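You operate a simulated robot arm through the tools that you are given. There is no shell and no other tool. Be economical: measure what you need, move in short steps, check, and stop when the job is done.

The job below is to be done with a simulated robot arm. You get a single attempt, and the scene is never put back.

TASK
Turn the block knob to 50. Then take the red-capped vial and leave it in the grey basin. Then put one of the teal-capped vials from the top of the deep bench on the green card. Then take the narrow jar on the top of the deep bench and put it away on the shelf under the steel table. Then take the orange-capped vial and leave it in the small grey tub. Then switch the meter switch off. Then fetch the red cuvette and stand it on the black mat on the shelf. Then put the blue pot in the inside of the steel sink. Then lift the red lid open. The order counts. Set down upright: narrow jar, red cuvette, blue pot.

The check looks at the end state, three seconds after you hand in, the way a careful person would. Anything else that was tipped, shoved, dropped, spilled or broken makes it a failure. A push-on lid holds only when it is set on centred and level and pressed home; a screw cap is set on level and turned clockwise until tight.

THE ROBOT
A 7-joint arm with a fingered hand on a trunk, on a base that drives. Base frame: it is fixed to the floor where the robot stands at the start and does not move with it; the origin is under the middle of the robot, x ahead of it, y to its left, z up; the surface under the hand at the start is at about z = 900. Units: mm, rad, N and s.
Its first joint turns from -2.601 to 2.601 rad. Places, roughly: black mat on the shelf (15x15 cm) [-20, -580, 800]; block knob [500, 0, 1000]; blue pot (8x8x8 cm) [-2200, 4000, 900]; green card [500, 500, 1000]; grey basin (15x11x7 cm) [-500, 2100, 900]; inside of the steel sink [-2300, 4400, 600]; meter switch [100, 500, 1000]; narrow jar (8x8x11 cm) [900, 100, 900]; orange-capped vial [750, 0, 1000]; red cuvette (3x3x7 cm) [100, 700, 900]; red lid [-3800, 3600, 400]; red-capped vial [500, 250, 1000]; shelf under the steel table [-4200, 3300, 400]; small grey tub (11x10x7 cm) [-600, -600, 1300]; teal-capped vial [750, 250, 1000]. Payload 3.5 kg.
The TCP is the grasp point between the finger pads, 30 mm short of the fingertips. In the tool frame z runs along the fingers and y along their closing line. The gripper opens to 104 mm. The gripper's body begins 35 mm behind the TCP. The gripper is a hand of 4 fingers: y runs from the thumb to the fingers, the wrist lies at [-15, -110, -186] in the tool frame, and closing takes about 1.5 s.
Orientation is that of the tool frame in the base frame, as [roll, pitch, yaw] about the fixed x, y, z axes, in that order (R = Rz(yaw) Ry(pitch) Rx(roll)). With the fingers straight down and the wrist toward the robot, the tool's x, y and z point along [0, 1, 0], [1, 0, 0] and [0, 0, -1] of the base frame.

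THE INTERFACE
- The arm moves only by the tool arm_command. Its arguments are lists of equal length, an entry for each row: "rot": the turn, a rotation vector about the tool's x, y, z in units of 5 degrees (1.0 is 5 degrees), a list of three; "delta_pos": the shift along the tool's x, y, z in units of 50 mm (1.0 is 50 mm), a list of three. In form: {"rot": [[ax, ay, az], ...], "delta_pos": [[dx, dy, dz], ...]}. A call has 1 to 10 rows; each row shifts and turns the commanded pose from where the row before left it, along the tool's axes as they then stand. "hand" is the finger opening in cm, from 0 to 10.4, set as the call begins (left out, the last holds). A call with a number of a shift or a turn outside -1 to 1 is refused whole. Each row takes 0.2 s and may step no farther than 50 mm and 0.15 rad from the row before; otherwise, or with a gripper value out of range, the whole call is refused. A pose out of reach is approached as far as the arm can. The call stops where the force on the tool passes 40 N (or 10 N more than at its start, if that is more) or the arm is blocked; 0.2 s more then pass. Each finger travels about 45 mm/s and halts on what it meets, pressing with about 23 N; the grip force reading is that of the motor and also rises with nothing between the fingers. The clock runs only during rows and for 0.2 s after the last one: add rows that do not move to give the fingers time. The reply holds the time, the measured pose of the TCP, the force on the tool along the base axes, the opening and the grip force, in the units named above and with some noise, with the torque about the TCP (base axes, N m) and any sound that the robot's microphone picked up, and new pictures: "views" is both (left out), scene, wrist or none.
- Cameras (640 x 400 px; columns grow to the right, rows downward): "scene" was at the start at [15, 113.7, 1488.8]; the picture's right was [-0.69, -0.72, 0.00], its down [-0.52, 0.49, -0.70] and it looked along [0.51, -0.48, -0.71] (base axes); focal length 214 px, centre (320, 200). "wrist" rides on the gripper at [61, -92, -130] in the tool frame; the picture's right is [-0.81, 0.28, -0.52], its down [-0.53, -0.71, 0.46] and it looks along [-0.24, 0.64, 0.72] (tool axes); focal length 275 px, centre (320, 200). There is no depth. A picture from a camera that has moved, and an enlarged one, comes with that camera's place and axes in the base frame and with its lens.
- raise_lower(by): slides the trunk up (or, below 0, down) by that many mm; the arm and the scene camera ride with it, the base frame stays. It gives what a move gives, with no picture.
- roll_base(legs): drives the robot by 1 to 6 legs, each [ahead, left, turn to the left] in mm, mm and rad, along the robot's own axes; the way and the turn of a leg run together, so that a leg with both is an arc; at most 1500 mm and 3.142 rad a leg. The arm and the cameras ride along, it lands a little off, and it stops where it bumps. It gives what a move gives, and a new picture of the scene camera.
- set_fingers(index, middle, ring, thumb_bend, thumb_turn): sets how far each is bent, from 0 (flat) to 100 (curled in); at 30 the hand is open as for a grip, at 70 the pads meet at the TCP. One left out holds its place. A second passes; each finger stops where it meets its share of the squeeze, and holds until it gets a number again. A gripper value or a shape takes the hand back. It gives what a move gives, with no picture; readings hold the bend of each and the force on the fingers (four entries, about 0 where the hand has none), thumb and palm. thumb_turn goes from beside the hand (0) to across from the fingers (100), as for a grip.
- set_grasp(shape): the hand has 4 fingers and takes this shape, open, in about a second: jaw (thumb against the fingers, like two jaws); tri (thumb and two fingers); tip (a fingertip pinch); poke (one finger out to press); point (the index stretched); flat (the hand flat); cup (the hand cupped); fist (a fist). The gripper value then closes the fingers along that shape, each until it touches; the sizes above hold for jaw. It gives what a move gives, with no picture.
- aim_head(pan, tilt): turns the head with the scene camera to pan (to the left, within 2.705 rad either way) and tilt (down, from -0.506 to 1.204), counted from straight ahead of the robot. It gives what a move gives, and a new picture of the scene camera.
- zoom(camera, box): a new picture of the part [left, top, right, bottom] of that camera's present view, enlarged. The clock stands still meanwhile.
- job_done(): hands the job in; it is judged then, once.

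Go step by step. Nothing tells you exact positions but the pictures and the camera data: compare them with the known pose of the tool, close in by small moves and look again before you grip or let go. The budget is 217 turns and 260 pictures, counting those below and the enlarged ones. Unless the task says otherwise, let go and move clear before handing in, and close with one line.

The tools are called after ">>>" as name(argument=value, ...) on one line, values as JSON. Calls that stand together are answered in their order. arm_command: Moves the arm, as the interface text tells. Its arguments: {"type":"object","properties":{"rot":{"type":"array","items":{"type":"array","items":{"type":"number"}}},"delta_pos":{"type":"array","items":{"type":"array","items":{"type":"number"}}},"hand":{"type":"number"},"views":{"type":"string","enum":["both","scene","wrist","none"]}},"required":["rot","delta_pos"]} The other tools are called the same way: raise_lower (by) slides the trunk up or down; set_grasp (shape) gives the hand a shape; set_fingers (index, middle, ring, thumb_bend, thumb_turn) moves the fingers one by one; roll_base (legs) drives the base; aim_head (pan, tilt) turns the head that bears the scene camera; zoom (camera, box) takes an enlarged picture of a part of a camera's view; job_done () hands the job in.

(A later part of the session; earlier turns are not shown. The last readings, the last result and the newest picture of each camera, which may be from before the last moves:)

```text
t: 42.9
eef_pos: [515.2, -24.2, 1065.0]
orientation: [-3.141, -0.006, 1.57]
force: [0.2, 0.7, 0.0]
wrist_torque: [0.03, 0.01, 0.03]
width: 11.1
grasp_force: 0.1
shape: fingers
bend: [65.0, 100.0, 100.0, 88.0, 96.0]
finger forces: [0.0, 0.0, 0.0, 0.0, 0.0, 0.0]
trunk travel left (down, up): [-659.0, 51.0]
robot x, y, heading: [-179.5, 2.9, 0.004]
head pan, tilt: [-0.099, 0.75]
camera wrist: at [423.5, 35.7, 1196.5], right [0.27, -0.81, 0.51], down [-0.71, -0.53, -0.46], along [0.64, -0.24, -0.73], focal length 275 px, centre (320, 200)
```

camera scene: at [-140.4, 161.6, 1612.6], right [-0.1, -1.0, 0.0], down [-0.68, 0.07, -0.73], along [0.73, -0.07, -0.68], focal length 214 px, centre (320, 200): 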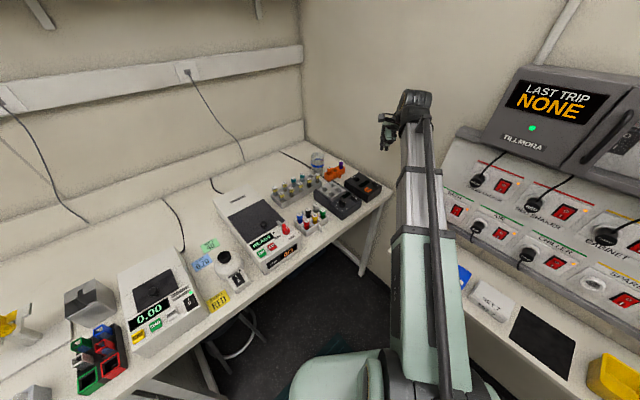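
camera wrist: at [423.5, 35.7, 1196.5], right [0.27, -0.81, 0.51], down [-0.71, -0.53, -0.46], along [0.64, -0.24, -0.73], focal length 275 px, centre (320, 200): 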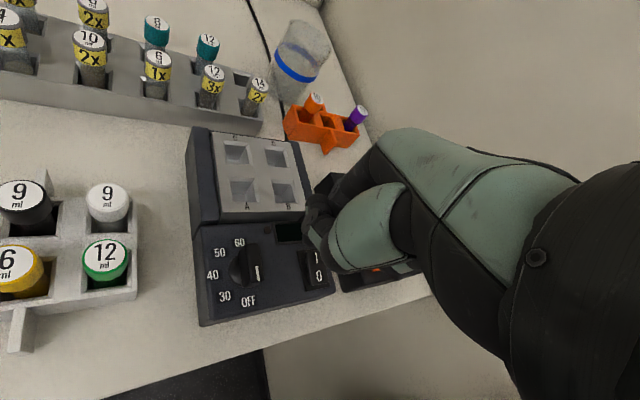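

>>> set_fingers(index=60, thumb_bend=30, thumb_turn=0)

>>> set_fingers(index=70)

>>> zoom(camera="wrist", box=[180, 120, 420, 340])

```text
t: 43.9
eef_pos: [516.2, -25.0, 1066.2]
orientation: [3.141, -0.007, 1.569]
force: [-0.9, -0.6, 0.1]
wrist_torque: [0.0, 0.04, -0.01]
width: 126.9
grasp_force: 0.1
shape: fingers
bend: [60.0, 100.0, 100.0, 30.0, 0.0]
finger forces: [0.0, 0.1, 0.0, 0.0, 0.1, 0.0]
trunk travel left (down, up): [-659.0, 51.0]
robot x, y, heading: [-178.9, 0.6, -0.004]
head pan, tilt: [-0.099, 0.75]
```

```text
t: 44.9
eef_pos: [515.3, -24.3, 1065.2]
orientation: [3.141, -0.007, 1.569]
force: [-0.6, -1.1, 0.1]
wrist_torque: [-0.02, -0.02, 0.0]
width: 121.8
grasp_force: 0.1
shape: fingers
bend: [70.0, 100.0, 100.0, 30.0, 0.0]
finger forces: [0.0, 0.0, 0.1, 0.1, 0.1, 0.1]
trunk travel left (down, up): [-659.0, 51.0]
robot x, y, heading: [-181.8, -0.1, 0.003]
head pan, tilt: [-0.099, 0.75]
```

```text
1.82 times, centred on (300, 230) of wrist
camera zoom: at [423.8, 35.3, 1196.9], right [0.27, -0.81, 0.51], down [-0.71, -0.53, -0.46], along [0.64, -0.24, -0.73], focal length 500 px, centre (356, 146)
```

zoom: 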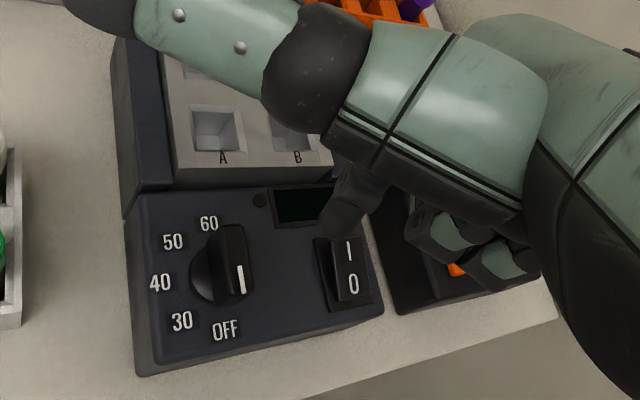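

Now the index tip is free and visible. I'll shift 8 mm to the right of the bar and descend to just above the panel.

>>> arm_command(rot=[[0, 0, 0], [0, 0, 0], [0, 0, 0]], delta_pos=[[-0.12, 0.1, 0.0], [0, 0, 0.7], [0, 0, 0.58]], views="none")

>>> zoom(camera="wrist", box=[180, 160, 380, 360])

```text
t: 45.7
eef_pos: [521.4, -30.4, 1000.7]
orientation: [3.142, -0.007, 1.569]
force: [0.3, 0.3, -0.2]
wrist_torque: [-0.01, 0.0, 0.02]
width: 121.8
grasp_force: 0.0
shape: fingers
bend: [70.0, 100.0, 100.0, 30.0, 0.0]
finger forces: [0.1, 0.0, 0.0, 0.0, 0.0, 0.0]
trunk travel left (down, up): [-659.0, 51.0]
robot x, y, heading: [-180.4, 0.1, -0.003]
head pan, tilt: [-0.099, 0.75]
```

```text
2.00 times, centred on (280, 260) of wrist
camera zoom: at [429.4, 29.1, 1131.2], right [0.27, -0.81, 0.51], down [-0.71, -0.53, -0.46], along [0.64, -0.24, -0.73], focal length 551 px, centre (400, 80)
```

zoom: 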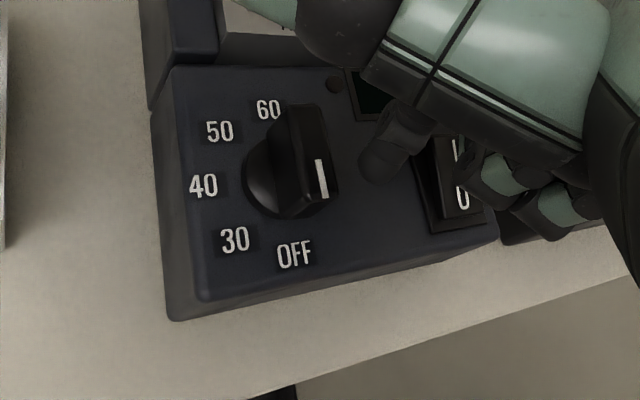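

Tip is right beside the pointer. Push along the first 45° of the arc.

>>> arm_command(rot=[[0, 0, 0], [0, 0, 0], [0, 0, 0], [0, 0, 0]], delta_pos=[[0.113, -0.086, 0], [0.113, -0.086, 0], [0.038, -0.122, 0], [0.078, -0.098, 0]], views="none")

>>> zoom(camera="wrist", box=[180, 160, 380, 360])

```text
t: 46.7
eef_pos: [500.6, -11.9, 1000.3]
orientation: [3.14, -0.009, 1.57]
force: [-1.6, 0.6, -0.3]
wrist_torque: [0.01, 0.04, -0.01]
width: 121.1
grasp_force: 0.6
shape: fingers
bend: [70.0, 100.0, 100.0, 30.0, 0.0]
finger forces: [1.7, 0.0, 0.0, 0.0, 0.1, 0.1]
trunk travel left (down, up): [-659.0, 51.0]
robot x, y, heading: [-180.1, 0.9, -0.005]
head pan, tilt: [-0.099, 0.75]
```

```text
2.00 times, centred on (280, 260) of wrist
camera zoom: at [408.6, 47.8, 1132.1], right [0.27, -0.81, 0.51], down [-0.71, -0.53, -0.46], along [0.64, -0.24, -0.73], focal length 551 px, centre (400, 80)
```

zoom: 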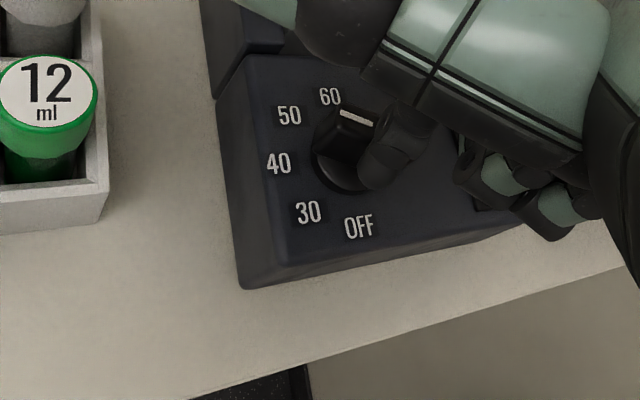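

The pointer has turned already to somewhere between 40 and 50. I'll lift the finger and look at it clearly.

>>> arm_command(rot=[[0, 0, 0], [0, 0, 0]], delta_pos=[[-0.1, -0.1, -0.8], [-0.6, -0.2, -0.6]], views="none")

>>> zoom(camera="wrist", box=[180, 120, 380, 320])

```text
t: 47.3
eef_pos: [486.5, -46.6, 1072.0]
orientation: [-3.141, -0.006, 1.567]
force: [-0.7, -0.1, -0.3]
wrist_torque: [-0.01, 0.0, -0.03]
width: 122.0
grasp_force: 0.1
shape: fingers
bend: [70.0, 100.0, 100.0, 30.0, 0.0]
finger forces: [0.0, 0.1, 0.1, 0.0, 0.0, 0.1]
trunk travel left (down, up): [-659.0, 51.0]
robot x, y, heading: [-181.4, 3.0, -0.001]
head pan, tilt: [-0.099, 0.75]
```

```text
2.00 times, centred on (280, 220) of wrist
camera zoom: at [394.3, 12.2, 1202.7], right [0.27, -0.81, 0.51], down [-0.71, -0.53, -0.46], along [0.64, -0.24, -0.73], focal length 551 px, centre (400, 160)
```

zoom: 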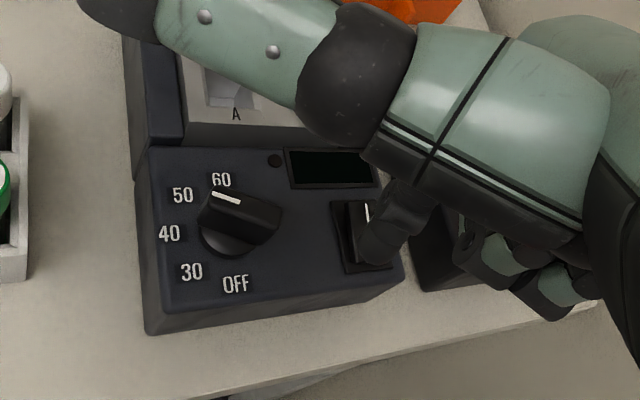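

The pointer is at about 119°, needing ~16° more. Now the bar is nearly perpendicular to my closing line, so I can align it with a pinch at exactly the "50" angle (tool yaw +8°). Prepare pinch with a 5 cm opening above it.

>>> set_grasp(shape="tip")

>>> arm_command(hand=5.0, rot=[[0, 0, 0], [0, 0, 0], [0, 0, 0.8], [0, 0, 0.8], [0, 0, 0], [0, 0, 0]], delta_pos=[[0.42, 0.29, 0], [0.42, 0.29, 0], [0, 0, 0], [0, 0, 0], [0, 0, 0.3], [0, 0, 0]], views="none")

>>> zoom(camera="wrist", box=[180, 120, 420, 340])

```text
t: 48.2
eef_pos: [487.4, -47.3, 1070.4]
orientation: [-3.14, -0.007, 1.57]
force: [0.4, 0.5, -0.6]
wrist_torque: [-0.01, 0.02, 0.02]
width: 103.7
grasp_force: 0.1
shape: tip
bend: [30.0, 98.0, 99.0, 30.0, 97.0]
finger forces: [0.0, 0.0, 0.0, 0.0, 0.0, 0.1]
trunk travel left (down, up): [-659.0, 51.0]
robot x, y, heading: [-183.2, -0.7, -0.002]
head pan, tilt: [-0.099, 0.75]
```

```text
t: 49.6
eef_pos: [515.0, -6.4, 1056.0]
orientation: [-3.14, -0.007, 1.429]
force: [0.2, -0.1, -0.8]
wrist_torque: [0.04, 0.0, 0.01]
width: 50.4
grasp_force: 0.1
shape: tip
bend: [73.0, 98.0, 99.0, 70.0, 100.0]
finger forces: [0.0, 0.0, 0.1, 0.1, 0.0, 0.0]
trunk travel left (down, up): [-659.0, 51.0]
robot x, y, heading: [-178.5, 5.0, -0.005]
head pan, tilt: [-0.099, 0.75]
```

```text
1.82 times, centred on (300, 230) of wrist
camera zoom: at [433.3, 66.4, 1187.5], right [0.16, -0.84, 0.51], down [-0.78, -0.42, -0.46], along [0.6, -0.33, -0.73], focal length 500 px, centre (356, 146)
```

zoom: 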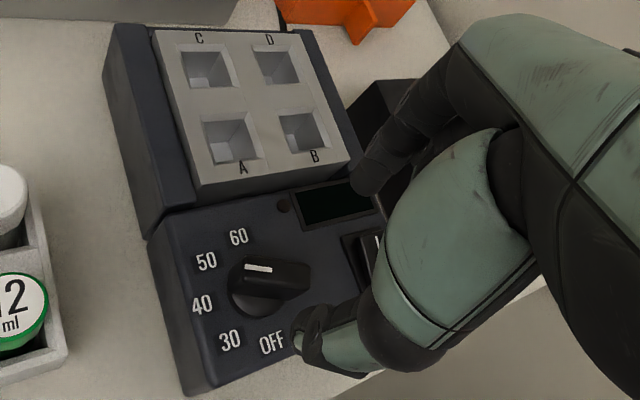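

The pinch straddles the pointer bar well. Descend 55 mm and close.

>>> arm_command(rot=[[0, 0, 0], [0, 0, 0]], delta_pos=[[0, 0, 0.6], [0, 0, 0.5]], views="none")

>>> zoom(camera="wrist", box=[200, 140, 420, 340])

>>> arm_command(hand=0, rot=[[0, 0, 0], [0, 0, 0], [0, 0, 0], [0, 0, 0], [0, 0, 0], [0, 0, 0]], delta_pos=[[0, 0, 0], [0, 0, 0], [0, 0, 0], [0, 0, 0], [0, 0, 0], [0, 0, 0]], views="none")

>>> zoom(camera="wrist", box=[200, 140, 420, 340])

```text
t: 50.2
eef_pos: [514.0, -4.3, 1002.4]
orientation: [-3.14, -0.006, 1.43]
force: [-1.9, -0.7, -0.1]
wrist_torque: [0.0, 0.02, 0.0]
width: 50.6
grasp_force: 0.1
shape: tip
bend: [73.0, 98.0, 99.0, 70.0, 100.0]
finger forces: [0.0, 0.0, 0.1, 0.0, 0.0, 0.1]
trunk travel left (down, up): [-659.0, 51.0]
robot x, y, heading: [-177.7, 0.4, -0.003]
head pan, tilt: [-0.099, 0.75]
```

```text
2.00 times, centred on (310, 240) of wrist
camera zoom: at [431.2, 67.3, 1132.1], right [0.16, -0.84, 0.51], down [-0.78, -0.42, -0.46], along [0.6, -0.33, -0.73], focal length 551 px, centre (340, 120)
```

zoom: 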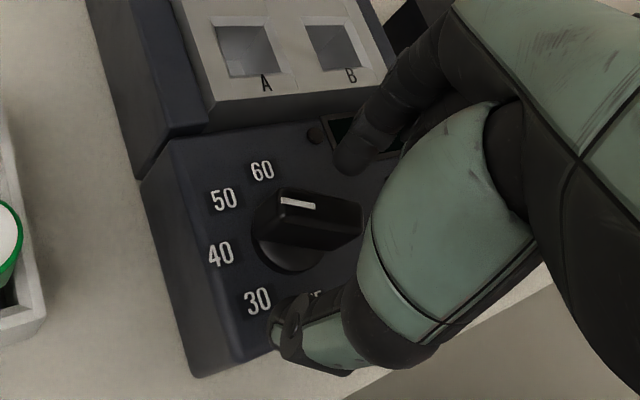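

```text
t: 51.6
eef_pos: [514.5, -5.5, 1000.6]
orientation: [-3.14, -0.005, 1.43]
force: [-2.0, -1.1, -3.0]
wrist_torque: [-0.02, 0.03, 0.03]
width: 8.8
grasp_force: 23.0
shape: tip
bend: [73.0, 100.0, 100.0, 67.0, 100.0]
finger forces: [18.9, 0.1, 0.0, 0.0, 20.6, 0.0]
trunk travel left (down, up): [-659.0, 51.0]
robot x, y, heading: [-178.9, 0.4, 0.003]
head pan, tilt: [-0.099, 0.75]
```

```text
2.00 times, centred on (310, 240) of wrist
camera zoom: at [431.1, 67.2, 1132.2], right [0.16, -0.84, 0.51], down [-0.78, -0.42, -0.46], along [0.6, -0.33, -0.73], focal length 551 px, centre (340, 120)
```

zoom: 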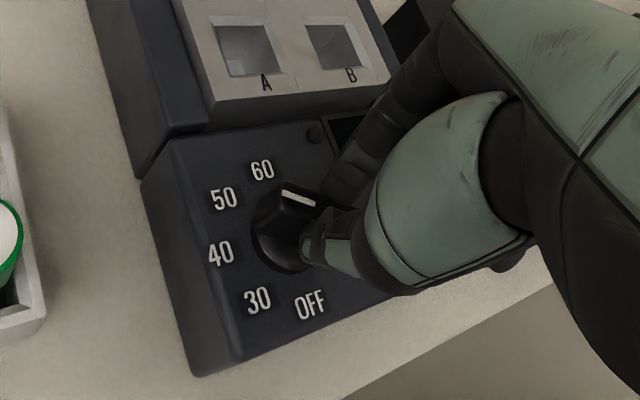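

Gripped; the line now reads ~35° above the "40" direction, 10° short. Twist +10° clockwise and check.

>>> arm_command(rot=[[0, 0, 0.7], [0, 0, 0.7], [0, 0, 0.7], [0, 0, 0]], delta_pos=[[0, 0, 0], [0, 0, 0], [0, 0, 0], [0, 0, 0]], views="none")

>>> zoom(camera="wrist", box=[200, 140, 420, 340])

```text
t: 52.6
eef_pos: [513.2, -4.2, 1002.2]
orientation: [-3.138, -0.008, 1.244]
force: [-7.0, 3.9, -5.8]
wrist_torque: [0.08, 0.18, 0.06]
width: 8.4
grasp_force: 22.8
shape: tip
bend: [73.0, 100.0, 100.0, 66.0, 100.0]
finger forces: [17.6, 0.0, 0.0, 0.0, 24.4, 0.0]
trunk travel left (down, up): [-659.0, 51.0]
robot x, y, heading: [-183.5, -0.5, -0.001]
head pan, tilt: [-0.099, 0.75]
```

```text
2.00 times, centred on (310, 240) of wrist
camera zoom: at [446.3, 81.4, 1132.6], right [0.0, -0.86, 0.51], down [-0.85, -0.27, -0.46], along [0.53, -0.43, -0.73], focal length 551 px, centre (340, 120)
```

zoom: 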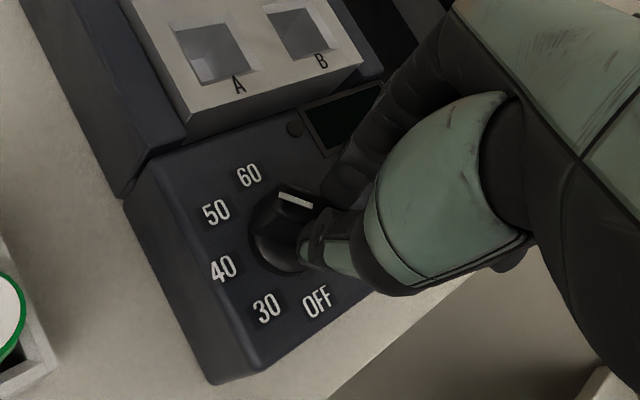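

About 41°; add 4° more, then release, lift and check.

>>> arm_command(rot=[[0, 0, 0.8], [0, 0, 0]], delta_pos=[[0, 0, 0], [0, 0, 0]], views="none")

>>> arm_command(hand=5.0, rot=[[0, 0, 0], [0, 0, 0], [0, 0, 0], [0, 0, 0], [0, 0, 0], [0, 0, 0], [0, 0, 0], [0, 0, 0]], delta_pos=[[0, 0, 0], [0, 0, 0], [0, 0, 0], [0, 0, 0], [0, 0, -0.9], [0, 0, -0.9], [0, 0, -0.9], [0, -0.6, -0.5]], views="none")

>>> zoom(camera="wrist", box=[160, 120, 360, 320])

```text
t: 53.2
eef_pos: [514.3, -5.2, 1001.3]
orientation: [-3.136, -0.007, 1.178]
force: [-7.6, 3.7, -6.1]
wrist_torque: [0.12, 0.18, 0.08]
width: 8.2
grasp_force: 23.1
shape: tip
bend: [73.0, 100.0, 100.0, 66.0, 100.0]
finger forces: [17.2, 0.0, 0.1, 0.1, 25.1, 0.0]
trunk travel left (down, up): [-659.0, 51.0]
robot x, y, heading: [-178.4, 4.0, -0.001]
head pan, tilt: [-0.099, 0.75]
```

```text
t: 55.0
eef_pos: [488.7, 7.0, 1162.7]
orientation: [-3.139, -0.006, 1.177]
force: [-0.7, 0.2, -0.2]
wrist_torque: [-0.03, 0.02, 0.0]
width: 49.7
grasp_force: 0.1
shape: tip
bend: [73.0, 98.0, 99.0, 71.0, 100.0]
finger forces: [0.0, 0.0, 0.0, 0.0, 0.0, 0.0]
trunk travel left (down, up): [-659.0, 51.0]
robot x, y, heading: [-181.8, 0.4, -0.0]
head pan, tilt: [-0.099, 0.75]
```

```text
2.00 times, centred on (260, 220) of wrist
camera zoom: at [426.2, 97.3, 1293.3], right [-0.06, -0.86, 0.51], down [-0.86, -0.21, -0.46], along [0.5, -0.47, -0.73], focal length 551 px, centre (440, 160)
```

zoom: 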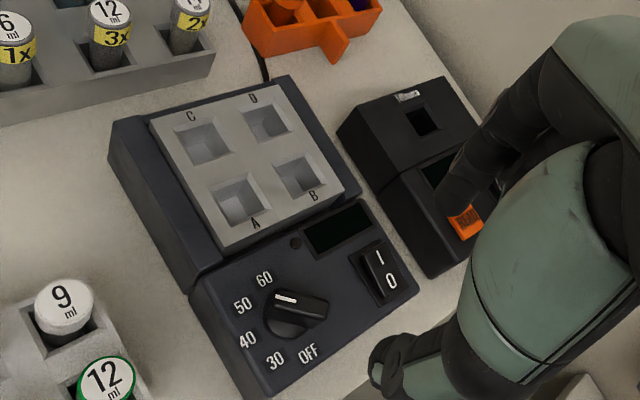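

>>> zoom(camera="wrist", box=[230, 195, 310, 245])

```text
8.00 times, centred on (270, 220) of wrist
camera zoom: at [426.2, 97.3, 1293.3], right [-0.06, -0.86, 0.51], down [-0.86, -0.21, -0.46], along [0.5, -0.47, -0.73], focal length 2202 px, centre (720, 40)
```

zoom: 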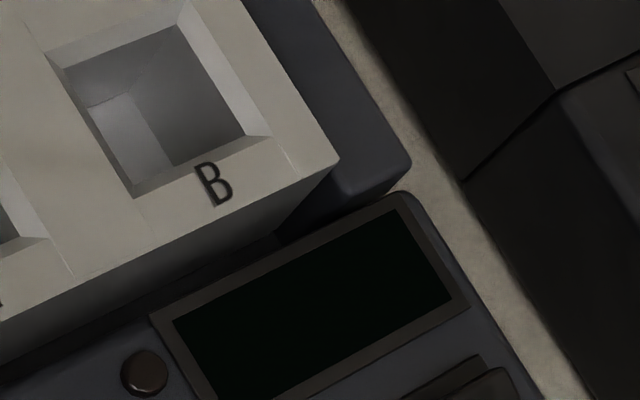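

>>> zoom(camera="wrist", box=[205, 250, 285, 300])

```text
8.00 times, centred on (245, 275) of wrist
camera zoom: at [426.2, 97.3, 1293.3], right [-0.06, -0.86, 0.51], down [-0.86, -0.21, -0.46], along [0.5, -0.47, -0.73], focal length 2202 px, centre (920, -400)
```

zoom: 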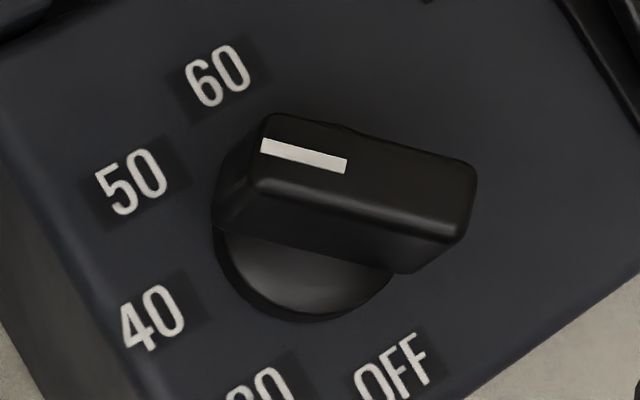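

The pointer reads 50 (within ~2°). Next the red vial, in the small rack at about [428, 161, cap top 972]; I move above it with the pinch aligned along the rack's diagonal.

>>> arm_command(hand=5.0, rot=[[0, 0, 0], [0, 0, 0], [0, 0, 0], [0, 0, 0], [0, 0, -0.96], [0, 0, -0.96]], delta_pos=[[0.57, -0.57, 0.3], [0.57, -0.57, 0.3], [0.57, -0.57, 0.3], [0.57, -0.57, 0.3], [0, 0, 0], [0, 0, 0.2]], views="wrist")

```text
t: 56.4
eef_pos: [427.7, 155.3, 1092.4]
orientation: [-3.14, -0.006, 1.345]
force: [0.4, 1.5, 0.2]
wrist_torque: [0.01, 0.0, 0.01]
width: 49.7
grasp_force: 0.1
shape: tip
bend: [73.0, 98.0, 99.0, 71.0, 100.0]
finger forces: [0.1, 0.0, 0.0, 0.0, 0.0, 0.0]
trunk travel left (down, up): [-659.0, 51.0]
robot x, y, heading: [-178.0, 1.5, -0.001]
head pan, tilt: [-0.099, 0.75]
camera wrist: at [350.3, 233.9, 1222.8], right [0.09, -0.86, 0.51], down [-0.81, -0.36, -0.46], along [0.57, -0.38, -0.73], focal length 275 px, centre (320, 200)
```

wrist: 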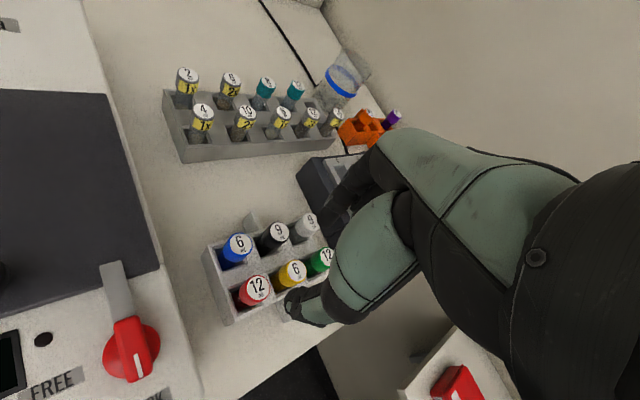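

>>> arm_command(rot=[[0, 0, 0], [0, 0, 0]], delta_pos=[[0, -0.07, 0.8], [0, 0, 0.8]], views="none")

>>> zoom(camera="wrist", box=[200, 140, 420, 340])

```text
t: 57.0
eef_pos: [423.9, 158.8, 1011.7]
orientation: [-3.141, -0.007, 1.342]
force: [0.0, -0.6, 0.4]
wrist_torque: [0.01, 0.01, -0.02]
width: 49.8
grasp_force: 0.1
shape: tip
bend: [73.0, 98.0, 99.0, 71.0, 100.0]
finger forces: [0.0, 0.0, 0.0, 0.0, 0.0, 0.0]
trunk travel left (down, up): [-659.0, 51.0]
robot x, y, heading: [-183.8, 0.9, -0.006]
head pan, tilt: [-0.099, 0.75]
```

```text
2.00 times, centred on (310, 240) of wrist
camera zoom: at [348.1, 237.3, 1141.5], right [0.09, -0.86, 0.51], down [-0.81, -0.36, -0.46], along [0.57, -0.38, -0.73], focal length 551 px, centre (340, 120)
```

zoom: 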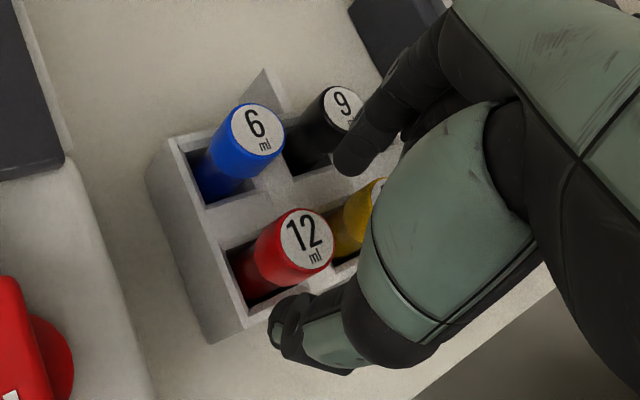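

Well centred over the red cap. Descend 30 mm and grip.

>>> arm_command(rot=[[0, 0, 0]], delta_pos=[[0, 0, 0.58]], views="none")

>>> arm_command(hand=0, rot=[[0, 0, 0], [0, 0, 0], [0, 0, 0], [0, 0, 0], [0, 0, 0], [0, 0, 0]], delta_pos=[[0, 0, 0], [0, 0, 0], [0, 0, 0], [0, 0, 0], [0, 0, 0], [0, 0, 0]], views="none")

>>> zoom(camera="wrist", box=[200, 140, 420, 340])

```text
t: 57.4
eef_pos: [424.5, 158.5, 982.4]
orientation: [-3.141, -0.007, 1.344]
force: [0.0, 0.1, -0.9]
wrist_torque: [-0.01, -0.02, -0.01]
width: 49.6
grasp_force: 0.0
shape: tip
bend: [73.0, 98.0, 99.0, 71.0, 100.0]
finger forces: [0.0, 0.1, 0.0, 0.0, 0.0, 0.0]
trunk travel left (down, up): [-659.0, 51.0]
robot x, y, heading: [-175.4, 0.3, 0.001]
head pan, tilt: [-0.099, 0.75]
```

```text
t: 58.8
eef_pos: [423.7, 158.7, 982.4]
orientation: [-3.14, -0.008, 1.343]
force: [-0.3, 0.6, -0.9]
wrist_torque: [-0.02, -0.01, 0.01]
width: 18.8
grasp_force: 23.2
shape: tip
bend: [72.0, 100.0, 100.0, 75.0, 100.0]
finger forces: [20.2, 0.0, 0.0, 0.0, 19.8, 0.0]
trunk travel left (down, up): [-659.0, 51.0]
robot x, y, heading: [-180.3, 4.6, 0.0]
head pan, tilt: [-0.099, 0.75]
```

```text
2.00 times, centred on (310, 240) of wrist
camera zoom: at [348.3, 236.9, 1113.5], right [0.09, -0.86, 0.51], down [-0.81, -0.36, -0.46], along [0.57, -0.38, -0.73], focal length 551 px, centre (340, 120)
```

zoom: 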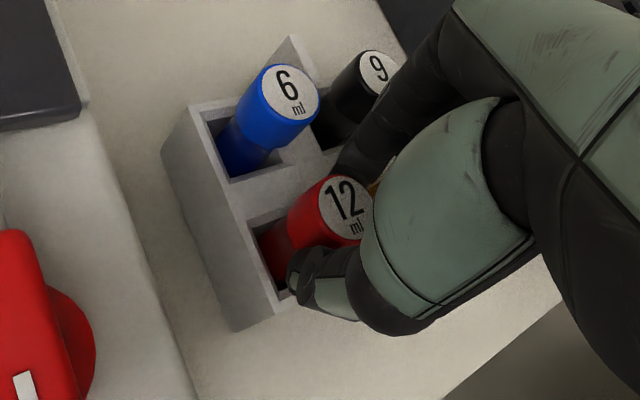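

Gripped at 18.8 mm with good force. Lift straight up 150 mm and check.

>>> arm_command(rot=[[0, 0, 0], [0, 0, 0], [0, 0, 0], [0, 0, 0], [0, 0, 0], [0, 0, 0], [0, 0, 0]], delta_pos=[[0, 0, -0.4], [0, 0, -0.6], [0, 0, -0.9], [0, 0, -0.9], [0, 0, -0.9], [0, 0, -0.9], [0, 0, -0.9]], views="wrist")

>>> aim_head(pan=1.9, tilt=0.6)

```text
t: 60.4
eef_pos: [421.0, 153.2, 1259.2]
orientation: [-3.139, -0.008, 1.344]
force: [-0.5, 0.4, -0.9]
wrist_torque: [0.03, 0.01, 0.02]
width: 18.9
grasp_force: 22.8
shape: tip
bend: [72.0, 100.0, 100.0, 75.0, 100.0]
finger forces: [20.1, 0.0, 0.0, 0.0, 19.8, 0.1]
trunk travel left (down, up): [-659.0, 51.0]
robot x, y, heading: [-184.9, 1.6, -0.005]
head pan, tilt: [-0.099, 0.75]
camera wrist: at [344.8, 232.1, 1391.0], right [0.09, -0.86, 0.51], down [-0.81, -0.36, -0.46], along [0.57, -0.38, -0.73], focal length 275 px, centre (320, 200)
```

wrist: 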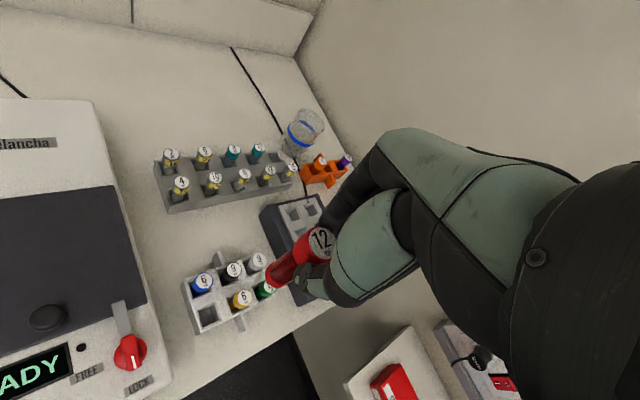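

```text
t: 62.3
eef_pos: [421.9, 153.3, 1259.6]
orientation: [-3.141, -0.007, 1.343]
force: [-0.5, 0.9, -0.1]
wrist_torque: [0.03, 0.01, -0.02]
width: 19.0
grasp_force: 23.3
shape: tip
bend: [72.0, 100.0, 100.0, 75.0, 100.0]
finger forces: [20.1, 0.1, 0.1, 0.0, 19.7, 0.1]
trunk travel left (down, up): [-659.0, 51.0]
robot x, y, heading: [-179.8, 2.3, -0.002]
head pan, tilt: [1.901, 0.6]
camera scene: at [-251.5, 253.6, 1625.4], right [0.95, 0.32, 0.0], down [0.18, -0.53, -0.83], along [-0.27, 0.78, -0.56], focal length 214 px, centre (320, 200)
```

scene: 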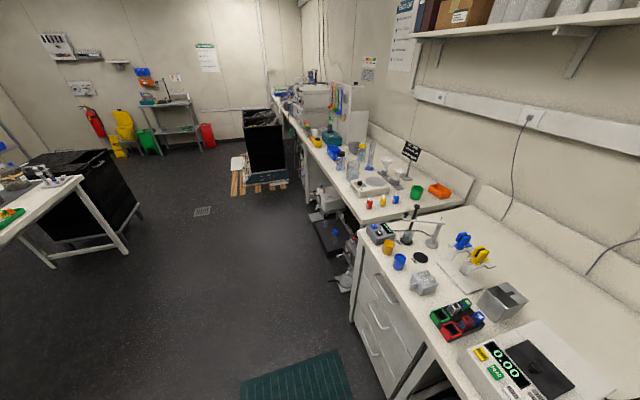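

Red vial in hand. Zoom on where the grey basin should be (around pixel 360,150).

>>> zoom(camera="scene", box=[270, 90, 430, 190])

>>> zoom(camera="scene", box=[310, 150, 470, 250])

```text
4.00 times, centred on (350, 140) of scene
camera zoom: at [-251.5, 253.6, 1625.4], right [0.95, 0.32, 0.0], down [0.18, -0.53, -0.83], along [-0.27, 0.78, -0.56], focal length 858 px, centre (200, 440)
```

zoom: 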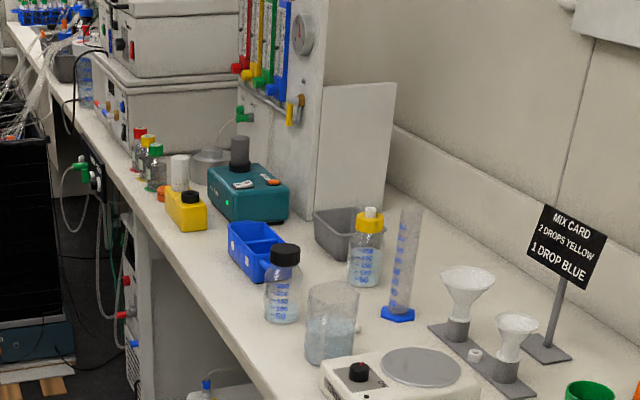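

```text
4.00 times, centred on (390, 200) of scene
camera zoom: at [-251.5, 253.6, 1625.4], right [0.95, 0.32, 0.0], down [0.18, -0.53, -0.83], along [-0.27, 0.78, -0.56], focal length 858 px, centre (40, 200)
```

zoom: 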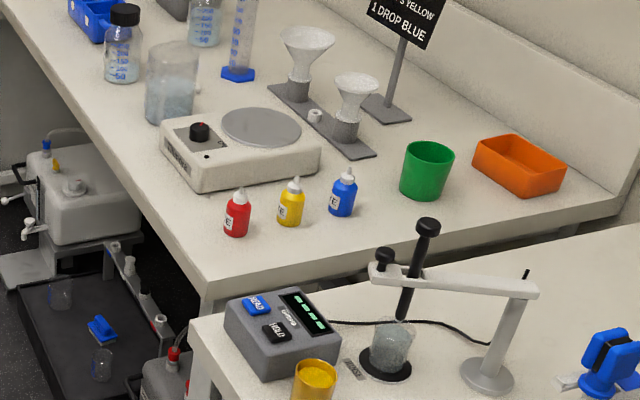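

The grey basin stands at about [-555, 2070], behind the yellow-capped bottle. I'll back away from the bench and turn to face it (bench normal is ~35°).

>>> roll_base(legs=[[-250, 150, 0], [0, 0, 0.61]])

```text
t: 66.0
eef_pos: [-18.5, 616.2, 1259.4]
orientation: [-3.138, -0.008, 1.944]
force: [0.3, -0.3, 0.4]
wrist_torque: [0.0, 0.03, -0.01]
width: 19.0
grasp_force: 22.8
shape: tip
bend: [72.0, 100.0, 100.0, 75.0, 100.0]
finger forces: [20.2, 0.0, 0.0, 0.0, 19.6, 0.1]
trunk travel left (down, up): [-659.0, 51.0]
robot x, y, heading: [-427.8, 146.9, 0.603]
head pan, tilt: [1.901, 0.6]
camera scene: at [-630.3, 317.2, 1625.4], right [0.6, 0.8, 0.0], down [0.45, -0.34, -0.83], along [-0.66, 0.49, -0.56], focal length 214 px, centre (320, 200)
```

scene: 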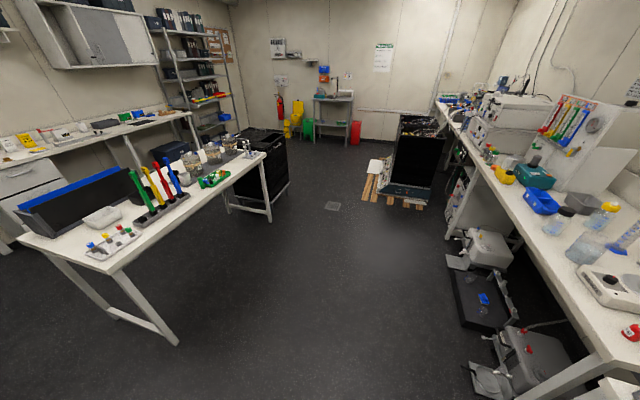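

Drive left along the aisle toward the basin.

>>> roll_base(legs=[[0, 1450, 0]])

>>> aim_head(pan=0.15, tilt=0.75)

```text
t: 73.2
eef_pos: [-843.7, 1807.2, 1259.4]
orientation: [-3.139, -0.007, 1.952]
force: [-0.7, 0.0, -0.6]
wrist_torque: [0.05, -0.01, 0.02]
width: 18.8
grasp_force: 22.9
shape: tip
bend: [72.0, 100.0, 100.0, 75.0, 100.0]
finger forces: [20.1, 0.0, 0.0, 0.0, 19.6, 0.1]
trunk travel left (down, up): [-659.0, 51.0]
robot x, y, heading: [-1252.6, 1339.3, 0.608]
head pan, tilt: [1.901, 0.6]
camera scene: at [-1454.1, 1504.3, 1625.4], right [0.59, 0.81, 0.0], down [0.46, -0.33, -0.82], along [-0.67, 0.49, -0.57], focal length 214 px, centre (320, 200)
```

scene: 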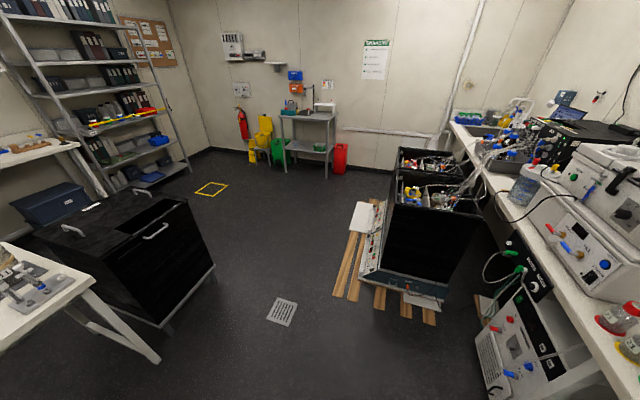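

```text
t: 74.9
eef_pos: [-845.0, 1807.7, 1259.7]
orientation: [-3.139, -0.007, 1.953]
force: [0.4, 0.5, 0.0]
wrist_torque: [-0.02, 0.0, 0.01]
width: 18.5
grasp_force: 22.8
shape: tip
bend: [72.0, 100.0, 100.0, 75.0, 100.0]
finger forces: [20.1, 0.1, 0.0, 0.1, 19.6, 0.0]
trunk travel left (down, up): [-659.0, 51.0]
robot x, y, heading: [-1249.0, 1339.0, 0.605]
head pan, tilt: [0.15, 0.75]
camera scene: at [-1322.5, 1509.0, 1612.6], right [0.69, -0.72, 0.0], down [-0.49, -0.47, -0.73], along [0.53, 0.5, -0.68], focal length 214 px, centre (320, 200)
```

scene: 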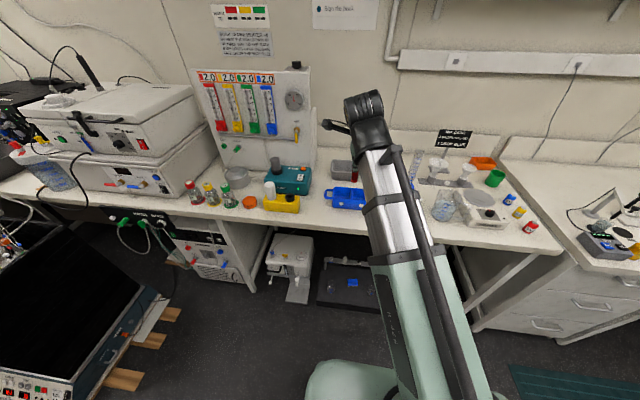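

Basin confirmed at ~[-545, 2062]. Move closer: 180 ahead, 120 left.

>>> roll_base(legs=[[180, 120, 0]])

>>> zoom(camera="wrist", box=[0, 0, 640, 400])

```text
t: 76.6
eef_pos: [-770.1, 2009.6, 1258.6]
orientation: [-3.138, -0.006, 1.957]
force: [0.1, -0.4, 0.1]
wrist_torque: [-0.04, -0.03, 0.04]
width: 18.7
grasp_force: 23.0
shape: tip
bend: [72.0, 100.0, 100.0, 75.0, 100.0]
finger forces: [20.1, 0.0, 0.1, 0.1, 19.6, 0.0]
trunk travel left (down, up): [-659.0, 51.0]
robot x, y, heading: [-1172.8, 1537.3, 0.614]
head pan, tilt: [0.15, 0.75]
camera scene: at [-1246.0, 1709.6, 1612.5], right [0.69, -0.72, 0.0], down [-0.49, -0.47, -0.73], along [0.53, 0.5, -0.68], focal length 214 px, centre (320, 200)
```

scene: 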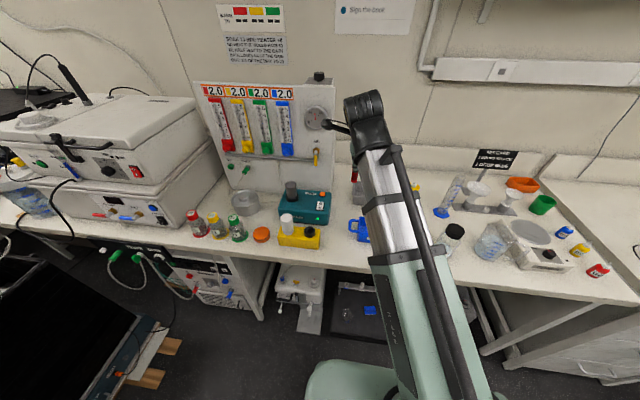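

```text
1.00 times, centred on (320, 200) of wrist (not enlarged: the box is as wide or as high as the picture)
camera zoom: at [-877.4, 2030.8, 1389.9], right [0.56, -0.65, 0.51], down [-0.46, -0.76, -0.46], along [0.69, 0.02, -0.73], focal length 275 px, centre (320, 200)
```

zoom: 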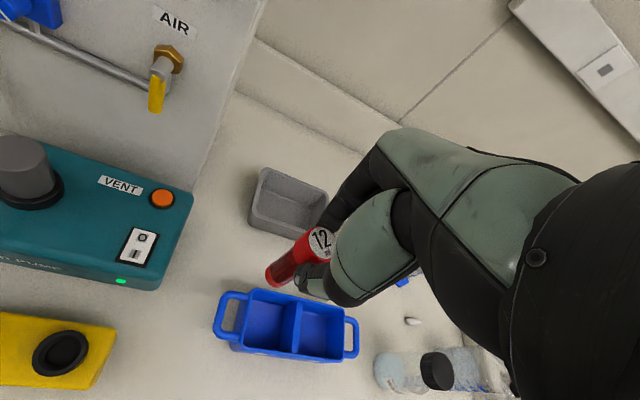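

The basin is clear ahead-left at about [-525, 2070]. Move over it.

>>> arm_command(rot=[[0, 0, 0], [0, 0, 0], [0, 0, 0], [0, 0, 0], [0, 0, 0], [0, 0, 0], [0, 0, 0], [0, 0, 0]], delta_pos=[[-0.133, 0.82, 0], [-0.133, 0.82, 0], [-0.133, 0.82, 0], [-0.133, 0.82, 0], [-0.133, 0.82, 0], [-0.133, 0.82, 0], [0, 0, 0.9], [0, 0, 0.9]], views="wrist")

```text
t: 78.4
eef_pos: [-528.4, 2064.0, 1170.0]
orientation: [-3.14, -0.006, 1.956]
force: [0.6, -0.1, -0.2]
wrist_torque: [-0.03, -0.01, -0.01]
width: 18.8
grasp_force: 23.4
shape: tip
bend: [72.0, 100.0, 100.0, 75.0, 100.0]
finger forces: [20.0, 0.0, 0.0, 0.0, 19.7, 0.1]
trunk travel left (down, up): [-659.0, 51.0]
robot x, y, heading: [-1172.4, 1537.3, 0.616]
head pan, tilt: [0.15, 0.75]
camera wrist: at [-636.6, 2084.2, 1299.1], right [0.56, -0.65, 0.51], down [-0.46, -0.76, -0.46], along [0.69, 0.02, -0.73], focal length 275 px, centre (320, 200)
```

wrist: 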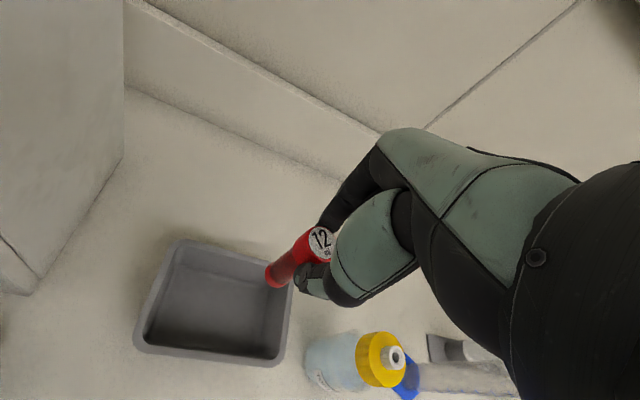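

Directly above the basin. Descend to release height.

>>> arm_command(rot=[[0, 0, 0], [0, 0, 0], [0, 0, 0], [0, 0, 0]], delta_pos=[[0.12, 0, 0.9], [0, 0, 0.9], [0, 0, 0.9], [0, 0, 0.5]], views="wrist")

```text
t: 79.4
eef_pos: [-529.9, 2070.8, 1007.3]
orientation: [-3.14, -0.006, 1.955]
force: [-0.2, -0.6, -1.0]
wrist_torque: [-0.01, 0.01, -0.04]
width: 18.9
grasp_force: 23.2
shape: tip
bend: [72.0, 100.0, 100.0, 75.0, 100.0]
finger forces: [20.0, 0.0, 0.0, 0.1, 19.5, 0.0]
trunk travel left (down, up): [-659.0, 51.0]
robot x, y, heading: [-1176.3, 1537.5, 0.61]
head pan, tilt: [0.15, 0.75]
camera wrist: at [-638.4, 2092.3, 1138.5], right [0.56, -0.65, 0.51], down [-0.46, -0.76, -0.46], along [0.69, 0.02, -0.73], focal length 275 px, centre (320, 200)
```

wrist: 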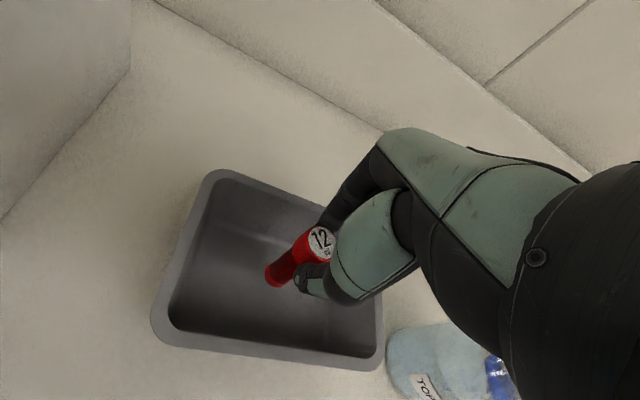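

>>> arm_command(rot=[[0, 0, 0], [0, 0, 0], [0, 0, 0], [0, 0, 0]], delta_pos=[[0, 0, 0.1], [0, 0, 0.1], [0, 0, 0.1], [0, 0, 0.08]], views="none")

>>> zoom(camera="wrist", box=[200, 170, 400, 370])

```text
t: 80.4
eef_pos: [-531.2, 2070.6, 989.6]
orientation: [-3.14, -0.008, 1.958]
force: [0.5, 0.5, 0.1]
wrist_torque: [0.02, 0.01, 0.01]
width: 18.6
grasp_force: 22.9
shape: tip
bend: [72.0, 100.0, 100.0, 75.0, 100.0]
finger forces: [20.0, 0.1, 0.1, 0.0, 19.4, 0.0]
trunk travel left (down, up): [-659.0, 51.0]
robot x, y, heading: [-1174.1, 1534.6, 0.613]
head pan, tilt: [0.15, 0.75]
```

```text
2.00 times, centred on (300, 270) of wrist
camera zoom: at [-638.5, 2092.4, 1119.8], right [0.56, -0.65, 0.51], down [-0.46, -0.76, -0.46], along [0.69, 0.02, -0.73], focal length 551 px, centre (360, 60)
```

zoom: 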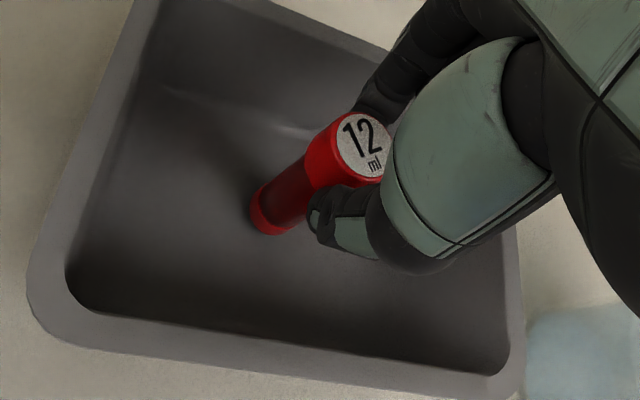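

>>> arm_command(rot=[[0, 0, 0], [0, 0, 0], [0, 0, 0]], delta_pos=[[0, 0, 0.06], [0, 0, 0.06], [0, 0, 0.06]], views="none")

```text
t: 81.2
eef_pos: [-530.8, 2070.2, 982.3]
orientation: [-3.141, -0.007, 1.955]
force: [-0.3, -2.0, 9.6]
wrist_torque: [-0.03, -0.01, 0.02]
width: 19.3
grasp_force: 22.9
shape: tip
bend: [73.0, 100.0, 100.0, 75.0, 100.0]
finger forces: [21.5, 0.1, 0.1, 0.0, 22.0, 0.0]
trunk travel left (down, up): [-659.0, 51.0]
robot x, y, heading: [-1173.5, 1535.8, 0.613]
head pan, tilt: [0.15, 0.75]
```

Touching the basin floor. Release and lift.

>>> arm_command(hand=4.5, rot=[[0, 0, 0], [0, 0, 0], [0, 0, 0], [0, 0, 0], [0, 0, 0], [0, 0, 0], [0, 0, 0], [0, 0, 0]], delta_pos=[[0, 0, 0], [0, 0, 0], [0, 0, 0], [0, 0, -0.5], [0, 0, -0.9], [0, 0, -0.9], [0, 0, -0.9], [0, 0, -0.9]], views="wrist")

```text
t: 83.0
eef_pos: [-530.6, 2071.2, 1186.8]
orientation: [-3.139, -0.007, 1.956]
force: [0.7, -0.4, 0.0]
wrist_torque: [0.03, 0.03, 0.0]
width: 44.6
grasp_force: 0.1
shape: tip
bend: [73.0, 98.0, 99.0, 72.0, 100.0]
finger forces: [0.0, 0.0, 0.1, 0.0, 0.0, 0.0]
trunk travel left (down, up): [-659.0, 51.0]
robot x, y, heading: [-1166.7, 1539.6, 0.616]
head pan, tilt: [0.15, 0.75]
camera wrist: at [-638.1, 2092.1, 1317.2], right [0.56, -0.65, 0.51], down [-0.46, -0.76, -0.46], along [0.69, 0.02, -0.73], focal length 275 px, centre (320, 200)
```

wrist: 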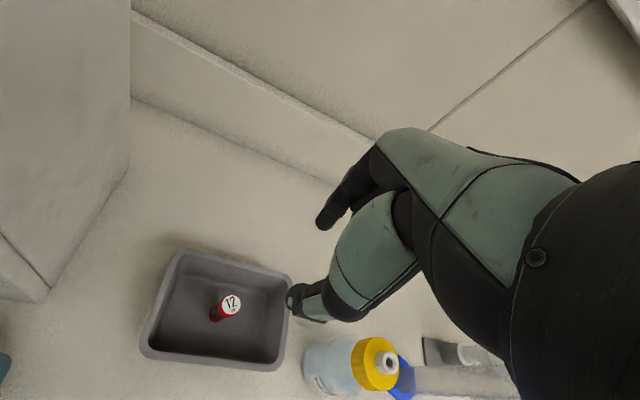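

The red vial stands in the basin. Retract the arm, then drive back to the deep bench.

>>> arm_command(rot=[[0, 0, 0], [0, 0, 0], [0, 0, 0], [0, 0, 0], [0, 0, 0], [0, 0, 0], [0, 0, 0]], delta_pos=[[0, -0.3, -0.9], [0, -0.8, -0.5], [0.1, -0.85, 0], [0.1, -0.85, 0], [0.1, -0.85, 0], [0.1, -0.85, 0], [0, -0.5, 0]], views="none")

>>> roll_base(legs=[[-230, 0, 0], [0, -1000, 0], [0, -930, 0]])

```text
t: 84.6
eef_pos: [-769.0, 1993.5, 1255.1]
orientation: [-3.14, -0.007, 1.958]
force: [0.7, -0.1, -0.1]
wrist_torque: [-0.03, 0.01, 0.0]
width: 45.1
grasp_force: 0.2
shape: tip
bend: [73.0, 98.0, 99.0, 72.0, 100.0]
finger forces: [0.0, 0.1, 0.1, 0.0, 0.0, 0.0]
trunk travel left (down, up): [-659.0, 51.0]
robot x, y, heading: [-1172.2, 1539.7, 0.614]
head pan, tilt: [0.15, 0.75]
```

```text
t: 95.5
eef_pos: [153.9, 311.2, 1256.0]
orientation: [-3.14, -0.008, 1.978]
force: [-0.3, 0.5, -0.2]
wrist_torque: [0.02, -0.01, 0.01]
width: 44.8
grasp_force: 0.1
shape: tip
bend: [73.0, 98.0, 99.0, 72.0, 100.0]
finger forces: [0.0, 0.0, 0.0, 0.0, 0.0, 0.0]
trunk travel left (down, up): [-659.0, 51.0]
robot x, y, heading: [-243.1, -152.8, 0.636]
head pan, tilt: [0.15, 0.75]
camera scene: at [-316.9, 15.0, 1612.6], right [0.71, -0.71, 0.0], down [-0.48, -0.48, -0.73], along [0.52, 0.52, -0.68], focal length 214 px, centre (320, 200)
```

scene: 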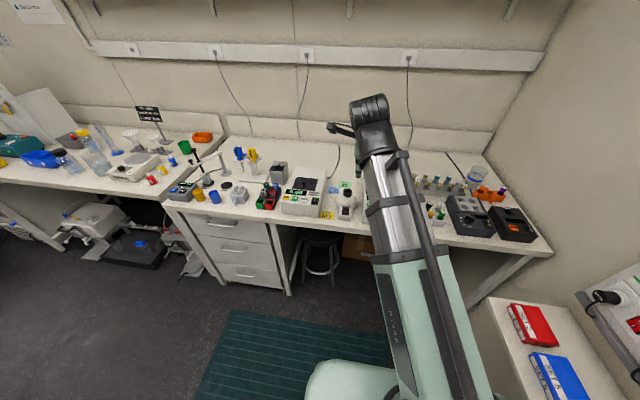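

>>> roll_base(legs=[[200, 0, 0]])

>>> zoom(camera="wrist", box=[0, 0, 640, 400])

```text
t: 97.1
eef_pos: [319.5, 430.2, 1255.3]
orientation: [-3.137, -0.006, 1.977]
force: [0.5, -0.6, -0.5]
wrist_torque: [-0.02, 0.01, -0.02]
width: 44.6
grasp_force: 0.0
shape: tip
bend: [73.0, 98.0, 99.0, 72.0, 100.0]
finger forces: [0.0, 0.0, 0.0, 0.0, 0.1, 0.0]
trunk travel left (down, up): [-659.0, 51.0]
robot x, y, heading: [-76.0, -33.0, 0.632]
head pan, tilt: [0.15, 0.75]
camera scene: at [-152.7, 135.8, 1612.5], right [0.7, -0.71, 0.0], down [-0.48, -0.48, -0.73], along [0.52, 0.51, -0.68], focal length 214 px, centre (320, 200)
```

scene: 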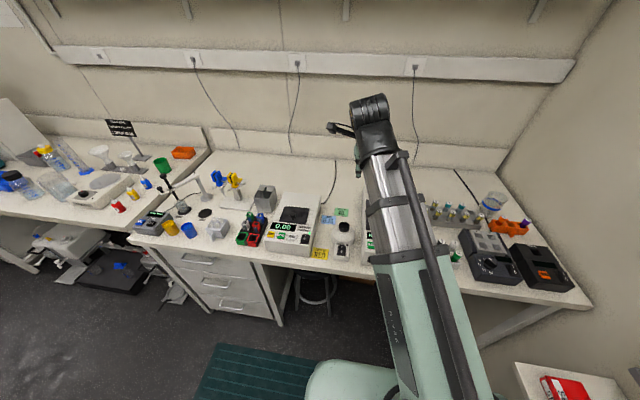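

```text
1.00 times, centred on (320, 200) of wrist (not enlarged: the box is as wide or as high as the picture)
camera zoom: at [211.3, 449.7, 1386.2], right [0.57, -0.64, 0.51], down [-0.45, -0.77, -0.46], along [0.68, 0.03, -0.73], focal length 275 px, centre (320, 200)
```

zoom: 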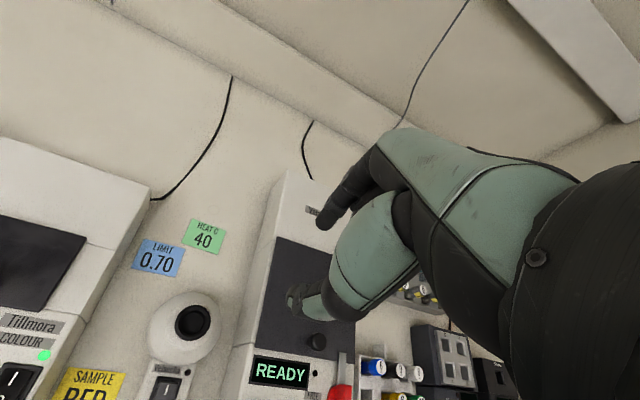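

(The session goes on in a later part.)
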